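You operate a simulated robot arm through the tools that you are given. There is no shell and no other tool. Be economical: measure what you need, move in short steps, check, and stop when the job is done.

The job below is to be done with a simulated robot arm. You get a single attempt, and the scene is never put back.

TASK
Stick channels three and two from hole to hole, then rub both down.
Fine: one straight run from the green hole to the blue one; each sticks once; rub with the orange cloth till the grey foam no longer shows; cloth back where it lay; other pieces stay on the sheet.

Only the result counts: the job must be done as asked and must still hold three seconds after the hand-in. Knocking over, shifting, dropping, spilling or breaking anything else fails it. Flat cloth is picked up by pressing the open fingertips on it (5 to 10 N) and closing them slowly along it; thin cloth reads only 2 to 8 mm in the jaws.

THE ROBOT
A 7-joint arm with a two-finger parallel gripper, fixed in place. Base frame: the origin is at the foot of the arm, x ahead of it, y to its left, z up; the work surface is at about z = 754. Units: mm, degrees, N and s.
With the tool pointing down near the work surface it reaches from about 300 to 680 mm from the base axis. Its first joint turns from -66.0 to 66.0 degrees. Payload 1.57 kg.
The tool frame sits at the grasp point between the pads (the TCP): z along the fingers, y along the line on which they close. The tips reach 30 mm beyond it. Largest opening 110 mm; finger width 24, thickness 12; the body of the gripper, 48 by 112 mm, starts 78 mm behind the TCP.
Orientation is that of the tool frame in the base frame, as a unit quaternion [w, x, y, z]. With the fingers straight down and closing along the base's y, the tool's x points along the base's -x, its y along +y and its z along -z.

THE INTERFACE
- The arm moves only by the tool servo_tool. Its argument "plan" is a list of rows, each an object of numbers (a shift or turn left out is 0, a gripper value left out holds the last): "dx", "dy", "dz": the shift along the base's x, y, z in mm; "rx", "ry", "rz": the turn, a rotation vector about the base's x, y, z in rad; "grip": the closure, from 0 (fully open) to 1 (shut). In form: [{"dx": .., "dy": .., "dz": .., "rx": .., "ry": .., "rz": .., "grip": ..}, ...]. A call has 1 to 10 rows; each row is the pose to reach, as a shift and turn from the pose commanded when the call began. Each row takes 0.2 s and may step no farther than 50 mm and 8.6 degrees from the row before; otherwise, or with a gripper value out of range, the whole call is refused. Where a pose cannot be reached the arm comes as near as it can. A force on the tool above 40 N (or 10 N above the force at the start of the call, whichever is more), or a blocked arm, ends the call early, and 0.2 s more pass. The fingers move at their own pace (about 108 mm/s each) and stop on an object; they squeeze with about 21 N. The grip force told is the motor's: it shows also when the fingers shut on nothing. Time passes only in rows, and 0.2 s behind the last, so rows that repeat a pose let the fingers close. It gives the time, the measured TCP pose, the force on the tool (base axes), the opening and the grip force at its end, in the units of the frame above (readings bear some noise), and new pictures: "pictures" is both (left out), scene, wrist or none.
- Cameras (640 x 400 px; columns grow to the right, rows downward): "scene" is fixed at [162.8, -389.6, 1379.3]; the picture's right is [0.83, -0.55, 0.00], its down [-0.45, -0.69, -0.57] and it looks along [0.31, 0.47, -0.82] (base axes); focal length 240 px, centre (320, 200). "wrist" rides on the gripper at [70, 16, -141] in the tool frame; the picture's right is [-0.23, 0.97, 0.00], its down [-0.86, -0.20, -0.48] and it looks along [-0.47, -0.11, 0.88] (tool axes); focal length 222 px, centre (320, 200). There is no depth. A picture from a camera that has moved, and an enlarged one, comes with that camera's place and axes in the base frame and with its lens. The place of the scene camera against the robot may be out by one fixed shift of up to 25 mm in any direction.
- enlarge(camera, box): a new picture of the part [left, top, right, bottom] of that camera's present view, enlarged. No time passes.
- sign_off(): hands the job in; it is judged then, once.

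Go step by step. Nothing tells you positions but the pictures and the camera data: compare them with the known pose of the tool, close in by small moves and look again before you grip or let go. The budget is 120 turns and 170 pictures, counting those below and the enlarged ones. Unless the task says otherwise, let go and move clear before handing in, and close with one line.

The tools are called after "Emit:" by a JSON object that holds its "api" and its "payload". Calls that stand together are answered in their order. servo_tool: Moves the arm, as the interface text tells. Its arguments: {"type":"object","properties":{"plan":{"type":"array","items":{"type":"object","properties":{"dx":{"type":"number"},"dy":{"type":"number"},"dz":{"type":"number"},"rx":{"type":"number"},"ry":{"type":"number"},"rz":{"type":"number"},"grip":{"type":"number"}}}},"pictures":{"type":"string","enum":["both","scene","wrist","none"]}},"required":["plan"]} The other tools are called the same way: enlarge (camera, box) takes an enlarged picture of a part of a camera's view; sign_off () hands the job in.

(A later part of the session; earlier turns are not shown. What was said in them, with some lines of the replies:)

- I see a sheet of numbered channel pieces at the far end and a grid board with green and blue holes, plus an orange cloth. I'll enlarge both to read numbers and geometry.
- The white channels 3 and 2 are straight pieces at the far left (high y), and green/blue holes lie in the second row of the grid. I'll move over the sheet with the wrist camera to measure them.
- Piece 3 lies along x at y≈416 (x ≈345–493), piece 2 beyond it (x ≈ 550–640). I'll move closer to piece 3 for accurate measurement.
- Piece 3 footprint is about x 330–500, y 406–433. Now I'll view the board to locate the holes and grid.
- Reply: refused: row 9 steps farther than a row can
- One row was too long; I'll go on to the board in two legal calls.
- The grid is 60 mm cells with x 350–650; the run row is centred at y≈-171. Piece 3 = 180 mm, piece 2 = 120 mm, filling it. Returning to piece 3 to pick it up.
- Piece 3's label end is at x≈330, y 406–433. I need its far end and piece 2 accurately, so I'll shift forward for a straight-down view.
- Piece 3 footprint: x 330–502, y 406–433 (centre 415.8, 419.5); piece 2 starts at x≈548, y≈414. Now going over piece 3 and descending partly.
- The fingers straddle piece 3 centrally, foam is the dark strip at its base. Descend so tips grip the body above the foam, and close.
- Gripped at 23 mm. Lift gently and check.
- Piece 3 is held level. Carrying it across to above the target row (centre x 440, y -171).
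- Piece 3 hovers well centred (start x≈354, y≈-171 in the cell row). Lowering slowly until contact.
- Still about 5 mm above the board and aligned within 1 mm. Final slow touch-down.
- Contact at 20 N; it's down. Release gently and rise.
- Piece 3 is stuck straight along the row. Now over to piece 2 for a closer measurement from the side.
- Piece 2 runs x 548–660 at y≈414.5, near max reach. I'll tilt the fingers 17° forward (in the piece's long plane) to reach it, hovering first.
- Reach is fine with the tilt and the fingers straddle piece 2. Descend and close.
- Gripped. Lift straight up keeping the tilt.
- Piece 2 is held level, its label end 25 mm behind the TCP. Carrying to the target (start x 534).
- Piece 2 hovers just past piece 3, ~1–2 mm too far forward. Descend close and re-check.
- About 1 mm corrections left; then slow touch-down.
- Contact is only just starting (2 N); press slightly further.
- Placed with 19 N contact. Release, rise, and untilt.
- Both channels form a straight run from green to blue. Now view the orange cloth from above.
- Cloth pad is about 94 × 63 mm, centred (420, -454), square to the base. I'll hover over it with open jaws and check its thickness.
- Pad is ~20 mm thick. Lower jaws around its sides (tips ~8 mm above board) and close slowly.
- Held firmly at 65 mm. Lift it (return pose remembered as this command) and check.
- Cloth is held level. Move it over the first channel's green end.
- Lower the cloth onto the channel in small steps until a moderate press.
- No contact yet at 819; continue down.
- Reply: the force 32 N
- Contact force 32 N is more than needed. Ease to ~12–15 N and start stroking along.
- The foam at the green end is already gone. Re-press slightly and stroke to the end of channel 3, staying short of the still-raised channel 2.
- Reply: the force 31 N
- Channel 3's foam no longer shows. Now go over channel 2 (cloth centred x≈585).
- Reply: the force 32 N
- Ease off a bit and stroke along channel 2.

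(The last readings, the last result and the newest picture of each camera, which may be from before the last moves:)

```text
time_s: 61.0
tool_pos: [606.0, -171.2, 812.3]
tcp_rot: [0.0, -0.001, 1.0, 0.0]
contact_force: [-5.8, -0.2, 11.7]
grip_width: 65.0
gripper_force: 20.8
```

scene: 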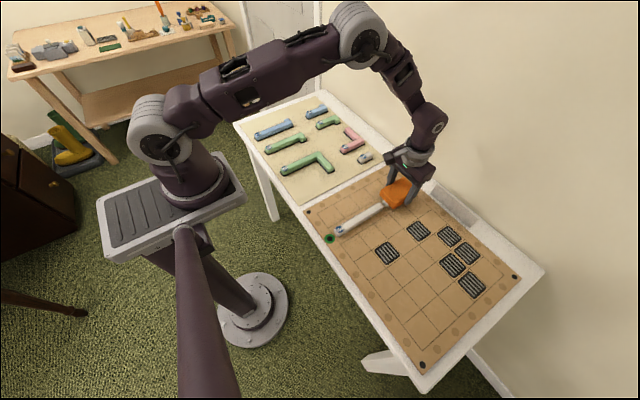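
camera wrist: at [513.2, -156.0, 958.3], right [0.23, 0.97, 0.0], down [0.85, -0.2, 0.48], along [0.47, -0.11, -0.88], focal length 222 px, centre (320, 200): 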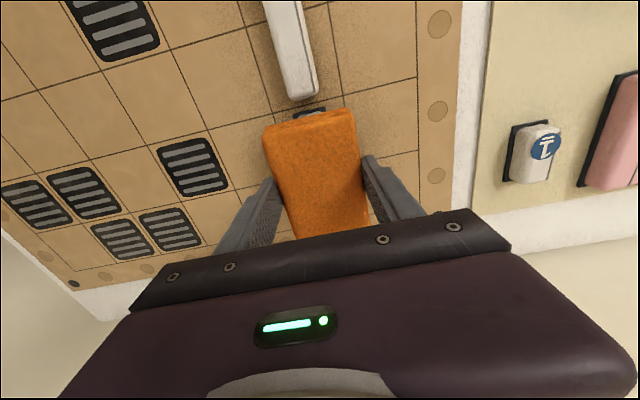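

Emit:
{"api": "servo_tool", "payload": {"plan": [{"dx": -8}, {"dx": -20}, {"dx": -30}, {"dx": -18}, {"dx": -5}, {"dx": 2}, {"dx": 2, "dz": 20}, {"dx": 2, "dz": 60}, {"dx": -10, "dz": 85}, {"dx": -50, "dy": -30, "dz": 85}], "pictures": "none"}}

Emit:
{"api": "servo_tool", "payload": {"plan": [{"dx": -15, "dy": -45}, {"dx": -30, "dy": -92}, {"dx": -45, "dy": -135}, {"dx": -45, "dy": -135}], "pictures": "both"}}

Emit:
{"api": "enlarge", "payload": {"camera": "scene", "box": [320, 170, 430, 245]}}

Emit:
{"api": "enlarge", "payload": {"camera": "wrist", "box": [340, 0, 620, 230]}}

```text
time_s: 63.2
tool_pos: [555.8, -200.2, 899.0]
tcp_rot: [-0.001, 0.0, 1.0, 0.0]
contact_force: [-0.2, -0.6, 0.0]
grip_width: 64.9
gripper_force: 20.7
```

```text
time_s: 64.2
tool_pos: [509.4, -337.1, 897.7]
tcp_rot: [0.0, 0.0, 1.0, 0.0]
contact_force: [0.1, 0.2, -0.2]
grip_width: 65.1
gripper_force: 20.9
camera wrist: at [439.2, -321.1, 1039.3], right [0.23, 0.97, 0.0], down [0.86, -0.2, 0.48], along [0.47, -0.11, -0.88], focal length 222 px, centre (320, 200)
```

scene: 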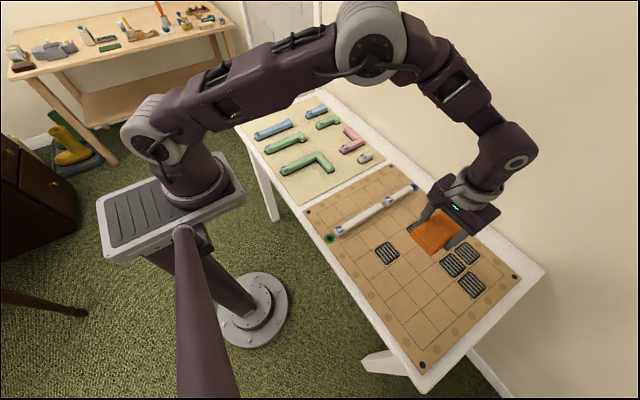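
wrist: 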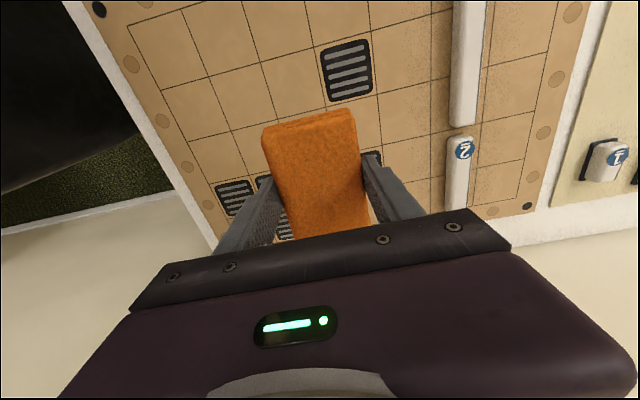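

```text
5.33 times, centred on (375, 208) of scene
camera zoom: at [162.7, -389.7, 1379.3], right [0.83, -0.55, 0.0], down [-0.45, -0.69, -0.57], along [0.31, 0.47, -0.82], focal length 1281 px, centre (27, 160)
```

zoom: 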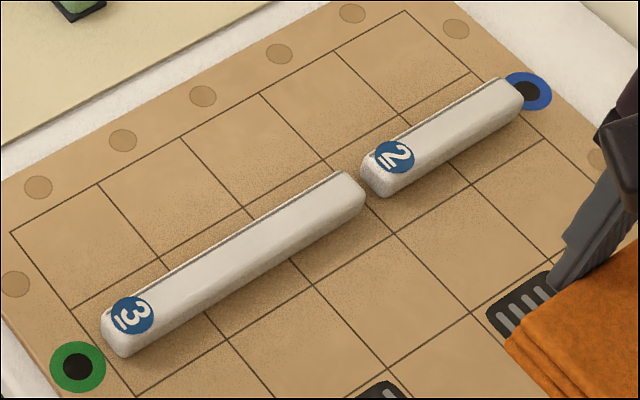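

```text
1.74 times, centred on (480, 115) of wrist
camera zoom: at [439.2, -321.1, 1039.3], right [0.23, 0.97, 0.0], down [0.86, -0.2, 0.48], along [0.47, -0.11, -0.88], focal length 386 px, centre (42, 348)
```

zoom: 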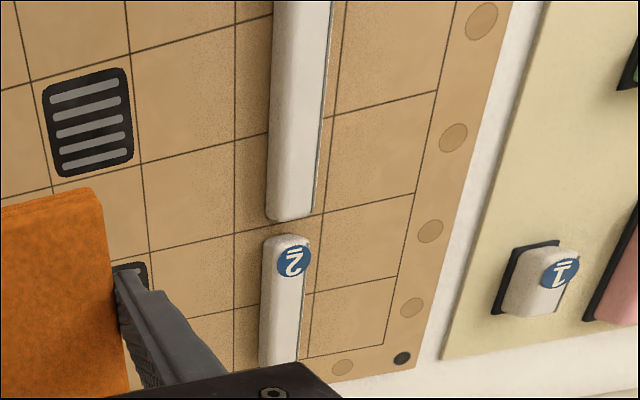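

No foam shows on either channel and the run is straight. Now return the cloth to its original place (dx -91, dy -118 from here).

Emit:
{"api": "servo_tool", "payload": {"plan": [{"dx": -30, "dy": -38}, {"dx": -60, "dy": -76}, {"dx": -91, "dy": -105}, {"dx": -91, "dy": -118}, {"dx": -91, "dy": -118, "dz": -40}, {"dx": -91, "dy": -118, "dz": -80}, {"dx": -91, "dy": -118, "dz": -90}, {"dx": -91, "dy": -118, "dz": -90}], "pictures": "both"}}

Emit:
{"api": "enlarge", "payload": {"camera": "wrist", "box": [200, 30, 440, 180]}}

Emit:
{"api": "enlarge", "payload": {"camera": "scene", "box": [370, 260, 490, 350]}}

```text
time_s: 66.0
tool_pos: [420.4, -454.1, 809.9]
tcp_rot: [0.0, 0.0, 1.0, 0.0]
contact_force: [-0.3, -1.0, -0.8]
grip_width: 65.0
gripper_force: 21.2
camera wrist: at [349.9, -438.3, 949.9], right [0.23, 0.97, 0.0], down [0.86, -0.2, 0.48], along [0.47, -0.11, -0.88], focal length 222 px, centre (320, 200)
```

scene: 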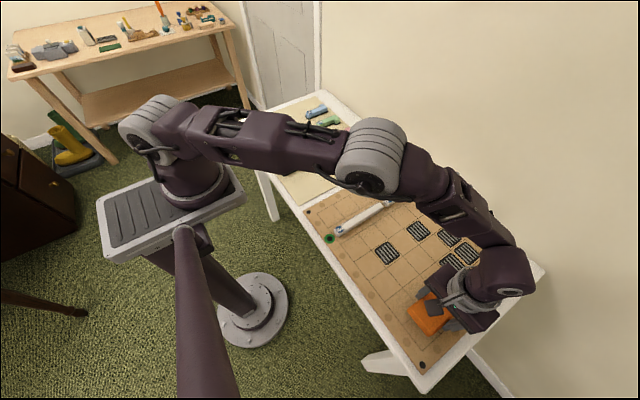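
wrist: 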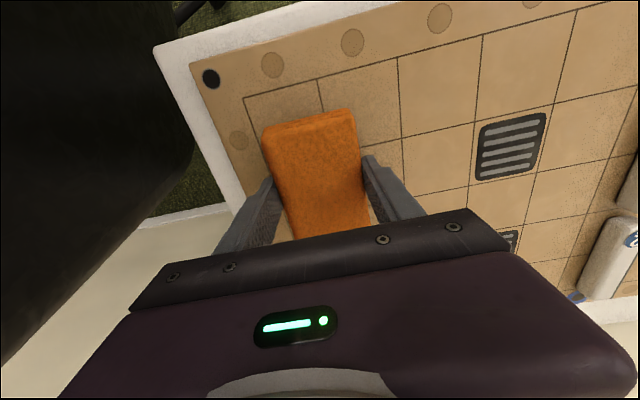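

```text
2.67 times, centred on (320, 105) of wrist
camera zoom: at [349.9, -438.3, 949.9], right [0.23, 0.97, 0.0], down [0.86, -0.2, 0.48], along [0.47, -0.11, -0.88], focal length 592 px, centre (320, 453)
```

zoom: 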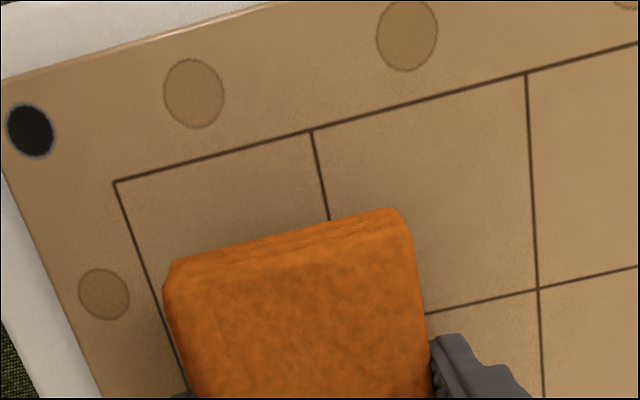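

```text
4.44 times, centred on (430, 305) of scene
camera zoom: at [162.8, -389.7, 1379.3], right [0.83, -0.55, 0.0], down [-0.45, -0.69, -0.57], along [0.31, 0.47, -0.82], focal length 1067 px, centre (-169, -267)
```

zoom: 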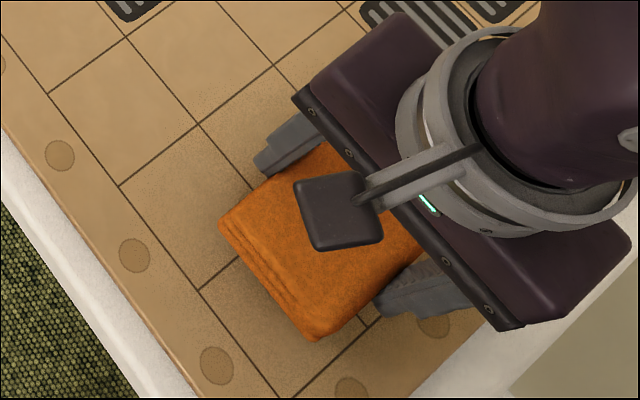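

Aligned over its old spot. Lower gently to contact.

Emit:
{"api": "servo_tool", "payload": {"plan": [{"dz": -6}, {"dz": -11}, {"dz": -13}, {"dz": -14}, {"dz": -14}], "pictures": "scene"}}

Emit:
{"api": "enlarge", "payload": {"camera": "scene", "box": [370, 260, 490, 350]}}

```text
time_s: 67.2
tool_pos: [419.3, -453.8, 793.8]
tcp_rot: [0.0, -0.001, 1.0, 0.0]
contact_force: [0.2, 0.0, -0.7]
grip_width: 65.4
gripper_force: 21.0
```

scene: 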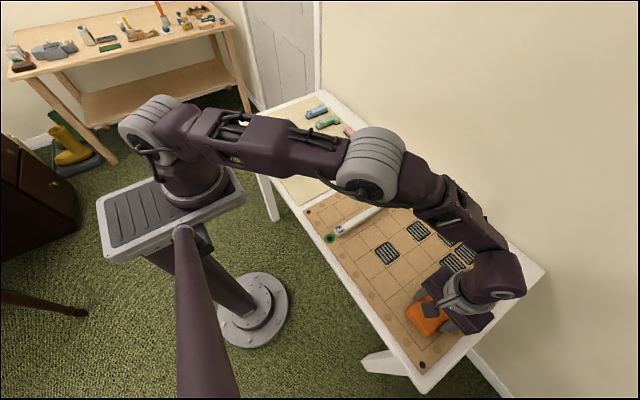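

```text
4.44 times, centred on (430, 305) of scene
camera zoom: at [162.8, -389.7, 1379.3], right [0.83, -0.55, 0.0], down [-0.45, -0.69, -0.57], along [0.31, 0.47, -0.82], focal length 1067 px, centre (-169, -267)
```

zoom: 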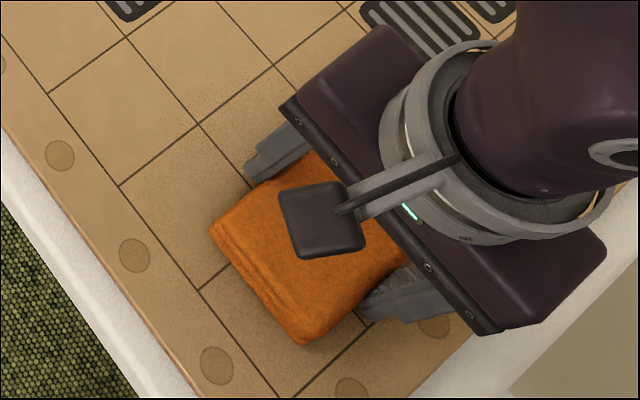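

Emit:
{"api": "servo_tool", "payload": {"plan": [{"dz": -1}, {"dz": -2}, {"dz": -3}, {"dz": -3.5}, {"dz": -3.5}], "pictures": "scene"}}

Emit:
{"api": "enlarge", "payload": {"camera": "scene", "box": [370, 260, 490, 350]}}

```text
time_s: 68.4
tool_pos: [418.6, -454.1, 792.0]
tcp_rot: [0.001, 0.001, 1.0, 0.0]
contact_force: [0.8, 2.3, 5.7]
grip_width: 65.0
gripper_force: 21.0
```

scene: 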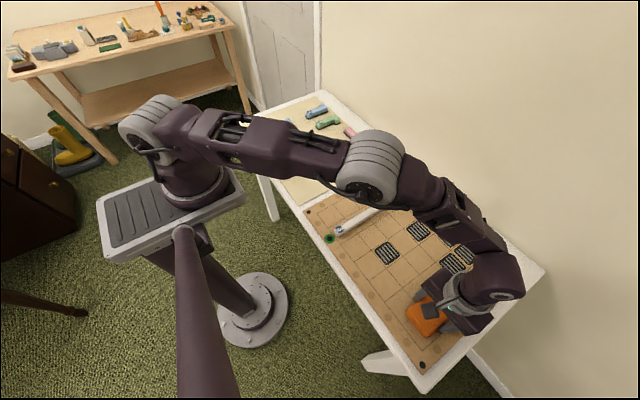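

```text
4.44 times, centred on (430, 305) of scene
camera zoom: at [162.7, -389.5, 1379.3], right [0.83, -0.55, 0.0], down [-0.45, -0.69, -0.57], along [0.31, 0.47, -0.82], focal length 1067 px, centre (-169, -267)
```

zoom: 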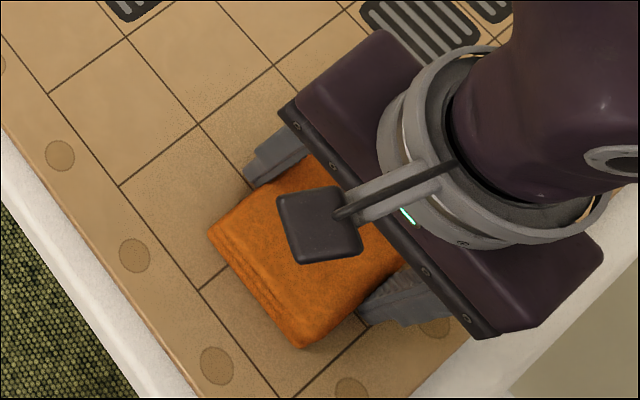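

The cloth sits exactly where it was (same corner pixels). Open slowly, rise and clear out.

Emit:
{"api": "servo_tool", "payload": {"plan": [{"dz": 0.3, "grip": 0.36}, {"dz": 0.3, "grip": 0.3}, {"dz": 0.3, "grip": 0.2}, {"dz": 0.3, "grip": 0.1}, {"dz": 0.3, "grip": 0.1}, {"dz": 25}, {"dz": 65}, {"dz": 110}, {"dz": 120, "dy": 30}, {"dz": 120, "dy": 70}], "pictures": "none"}}

Emit:
{"api": "servo_tool", "payload": {"plan": [{"dy": 45}, {"dy": 90, "dz": 10}, {"dy": 135, "dz": 20}, {"dy": 180, "dz": 30}, {"dy": 225, "dz": 30}, {"dy": 270, "dz": 30}, {"dy": 315, "dz": 30}, {"dy": 360, "dz": 30}, {"dy": 380, "dz": 30}], "pictures": "both"}}

Emit:
{"api": "enlarge", "payload": {"camera": "scene", "box": [320, 170, 430, 245]}}

Emit:
{"api": "enlarge", "payload": {"camera": "scene", "box": [390, 270, 480, 360]}}

Emit:
{"api": "enlarge", "payload": {"camera": "wrist", "box": [0, 0, 300, 200]}}

```text
time_s: 70.6
tool_pos: [421.2, -384.3, 912.7]
tcp_rot: [0.0, -0.001, 1.0, 0.001]
contact_force: [0.6, 1.2, 0.5]
grip_width: 99.1
gripper_force: 0.1
```

```text
time_s: 72.6
tool_pos: [420.5, -5.3, 938.8]
tcp_rot: [0.0, 0.0, 1.0, 0.0]
contact_force: [0.0, 0.4, -0.4]
grip_width: 98.9
gripper_force: 0.0
camera wrist: at [350.0, 10.2, 1080.2], right [0.23, 0.97, 0.0], down [0.85, -0.2, 0.48], along [0.47, -0.11, -0.88], focal length 222 px, centre (320, 200)
```

scene: 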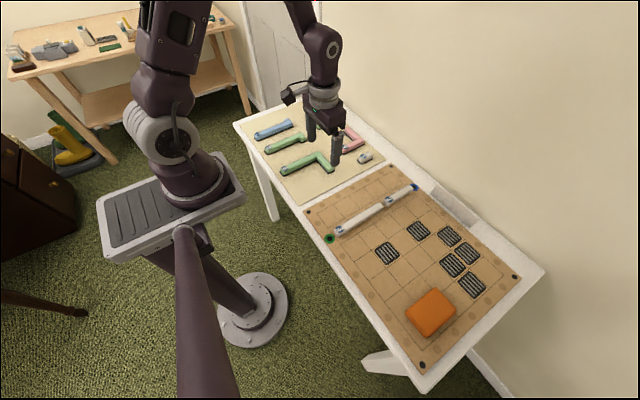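
wrist: 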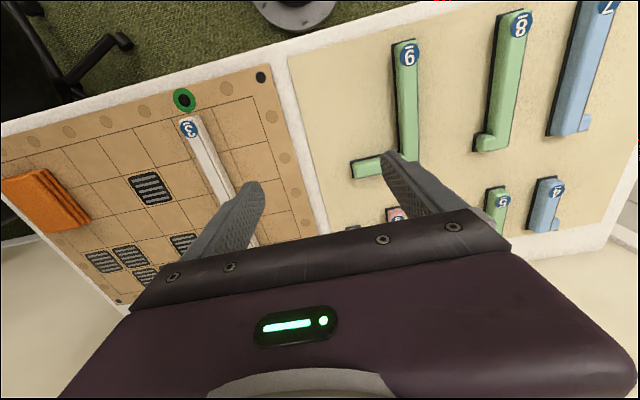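

```text
5.33 times, centred on (375, 208) of scene
camera zoom: at [162.8, -389.6, 1379.3], right [0.83, -0.55, 0.0], down [-0.45, -0.69, -0.57], along [0.31, 0.47, -0.82], focal length 1281 px, centre (27, 160)
```

zoom: 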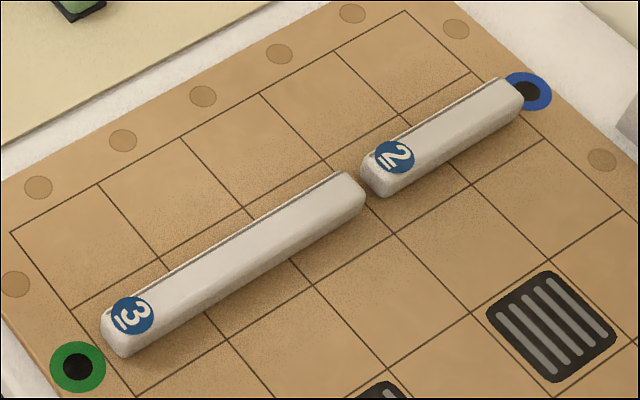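

```text
4.44 times, centred on (435, 315) of scene
camera zoom: at [162.8, -389.6, 1379.3], right [0.83, -0.55, 0.0], down [-0.45, -0.69, -0.57], along [0.31, 0.47, -0.82], focal length 1067 px, centre (-191, -311)
```

zoom: 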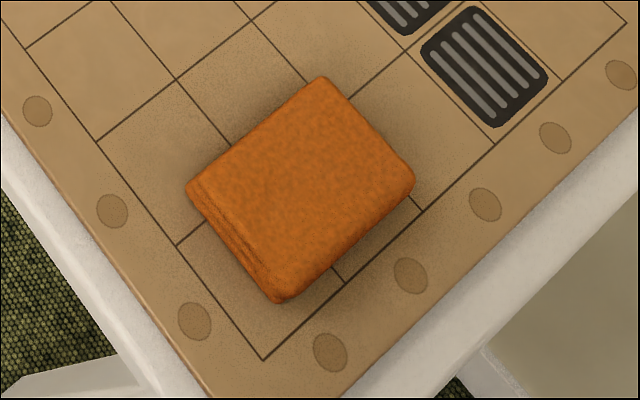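

```text
2.00 times, centred on (150, 100) of wrist
camera zoom: at [350.0, 10.2, 1080.2], right [0.23, 0.97, 0.0], down [0.85, -0.2, 0.48], along [0.47, -0.11, -0.88], focal length 444 px, centre (660, 400)
```

zoom: 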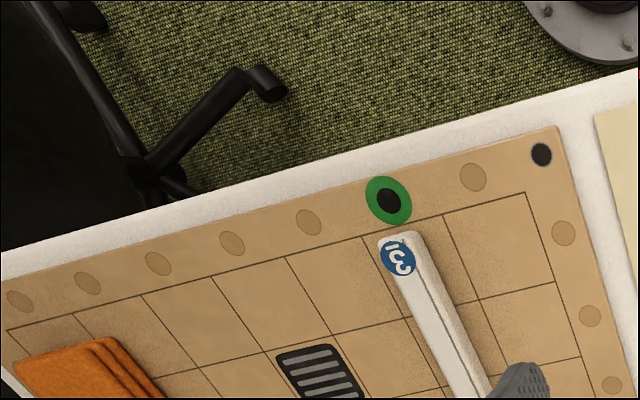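

The cloth is back to within a pixel and no foam shows. One last look at channel 2's other side before handing in.

Emit:
{"api": "servo_tool", "payload": {"plan": [{"dx": 40, "dy": -10}, {"dx": 85, "dy": -20}, {"dx": 120, "dy": -20, "grip": 0.5}, {"dx": 120, "dy": -20}], "pictures": "wrist"}}

Emit:
{"api": "enlarge", "payload": {"camera": "wrist", "box": [60, 0, 300, 200]}}

```text
time_s: 73.6
tool_pos: [539.8, -25.3, 939.7]
tcp_rot: [-0.001, 0.0, 1.0, 0.0]
contact_force: [-0.5, -0.2, 0.0]
grip_width: 54.9
gripper_force: 0.0
camera wrist: at [470.4, -8.8, 1081.2], right [0.23, 0.97, 0.0], down [0.86, -0.2, 0.48], along [0.47, -0.11, -0.88], focal length 222 px, centre (320, 200)
```

wrist: 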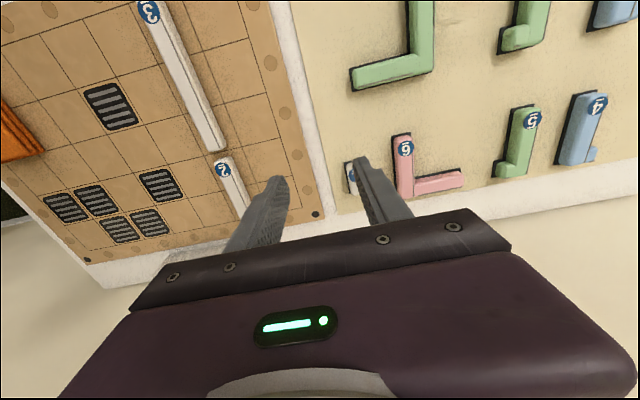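

```text
2.00 times, centred on (180, 100) of wrist
camera zoom: at [470.4, -8.8, 1081.2], right [0.23, 0.97, 0.0], down [0.86, -0.2, 0.48], along [0.47, -0.11, -0.88], focal length 444 px, centre (600, 400)
```

zoom: 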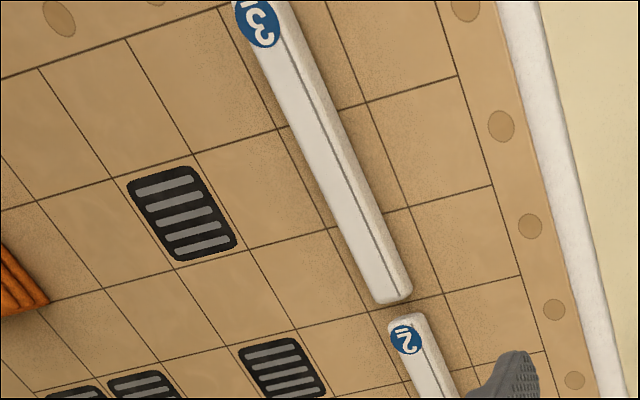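

No foam shows on either channel's visible sides, the run is straight, the cloth is back and the hand is clear. Handing in.

Emit:
{"api": "sign_off", "payload": {}}

```text
The job is handed in.
```

Channels 3 and 2 are stuck in one straight run from the green hole to the blue one, with a gap of about 8 mm between them. Both are rubbed down with no grey foam showing in the last pictures; the far end of channel 2's wall side was hidden by a finger. The cloth is back where it lay, and the other pieces were not touched.
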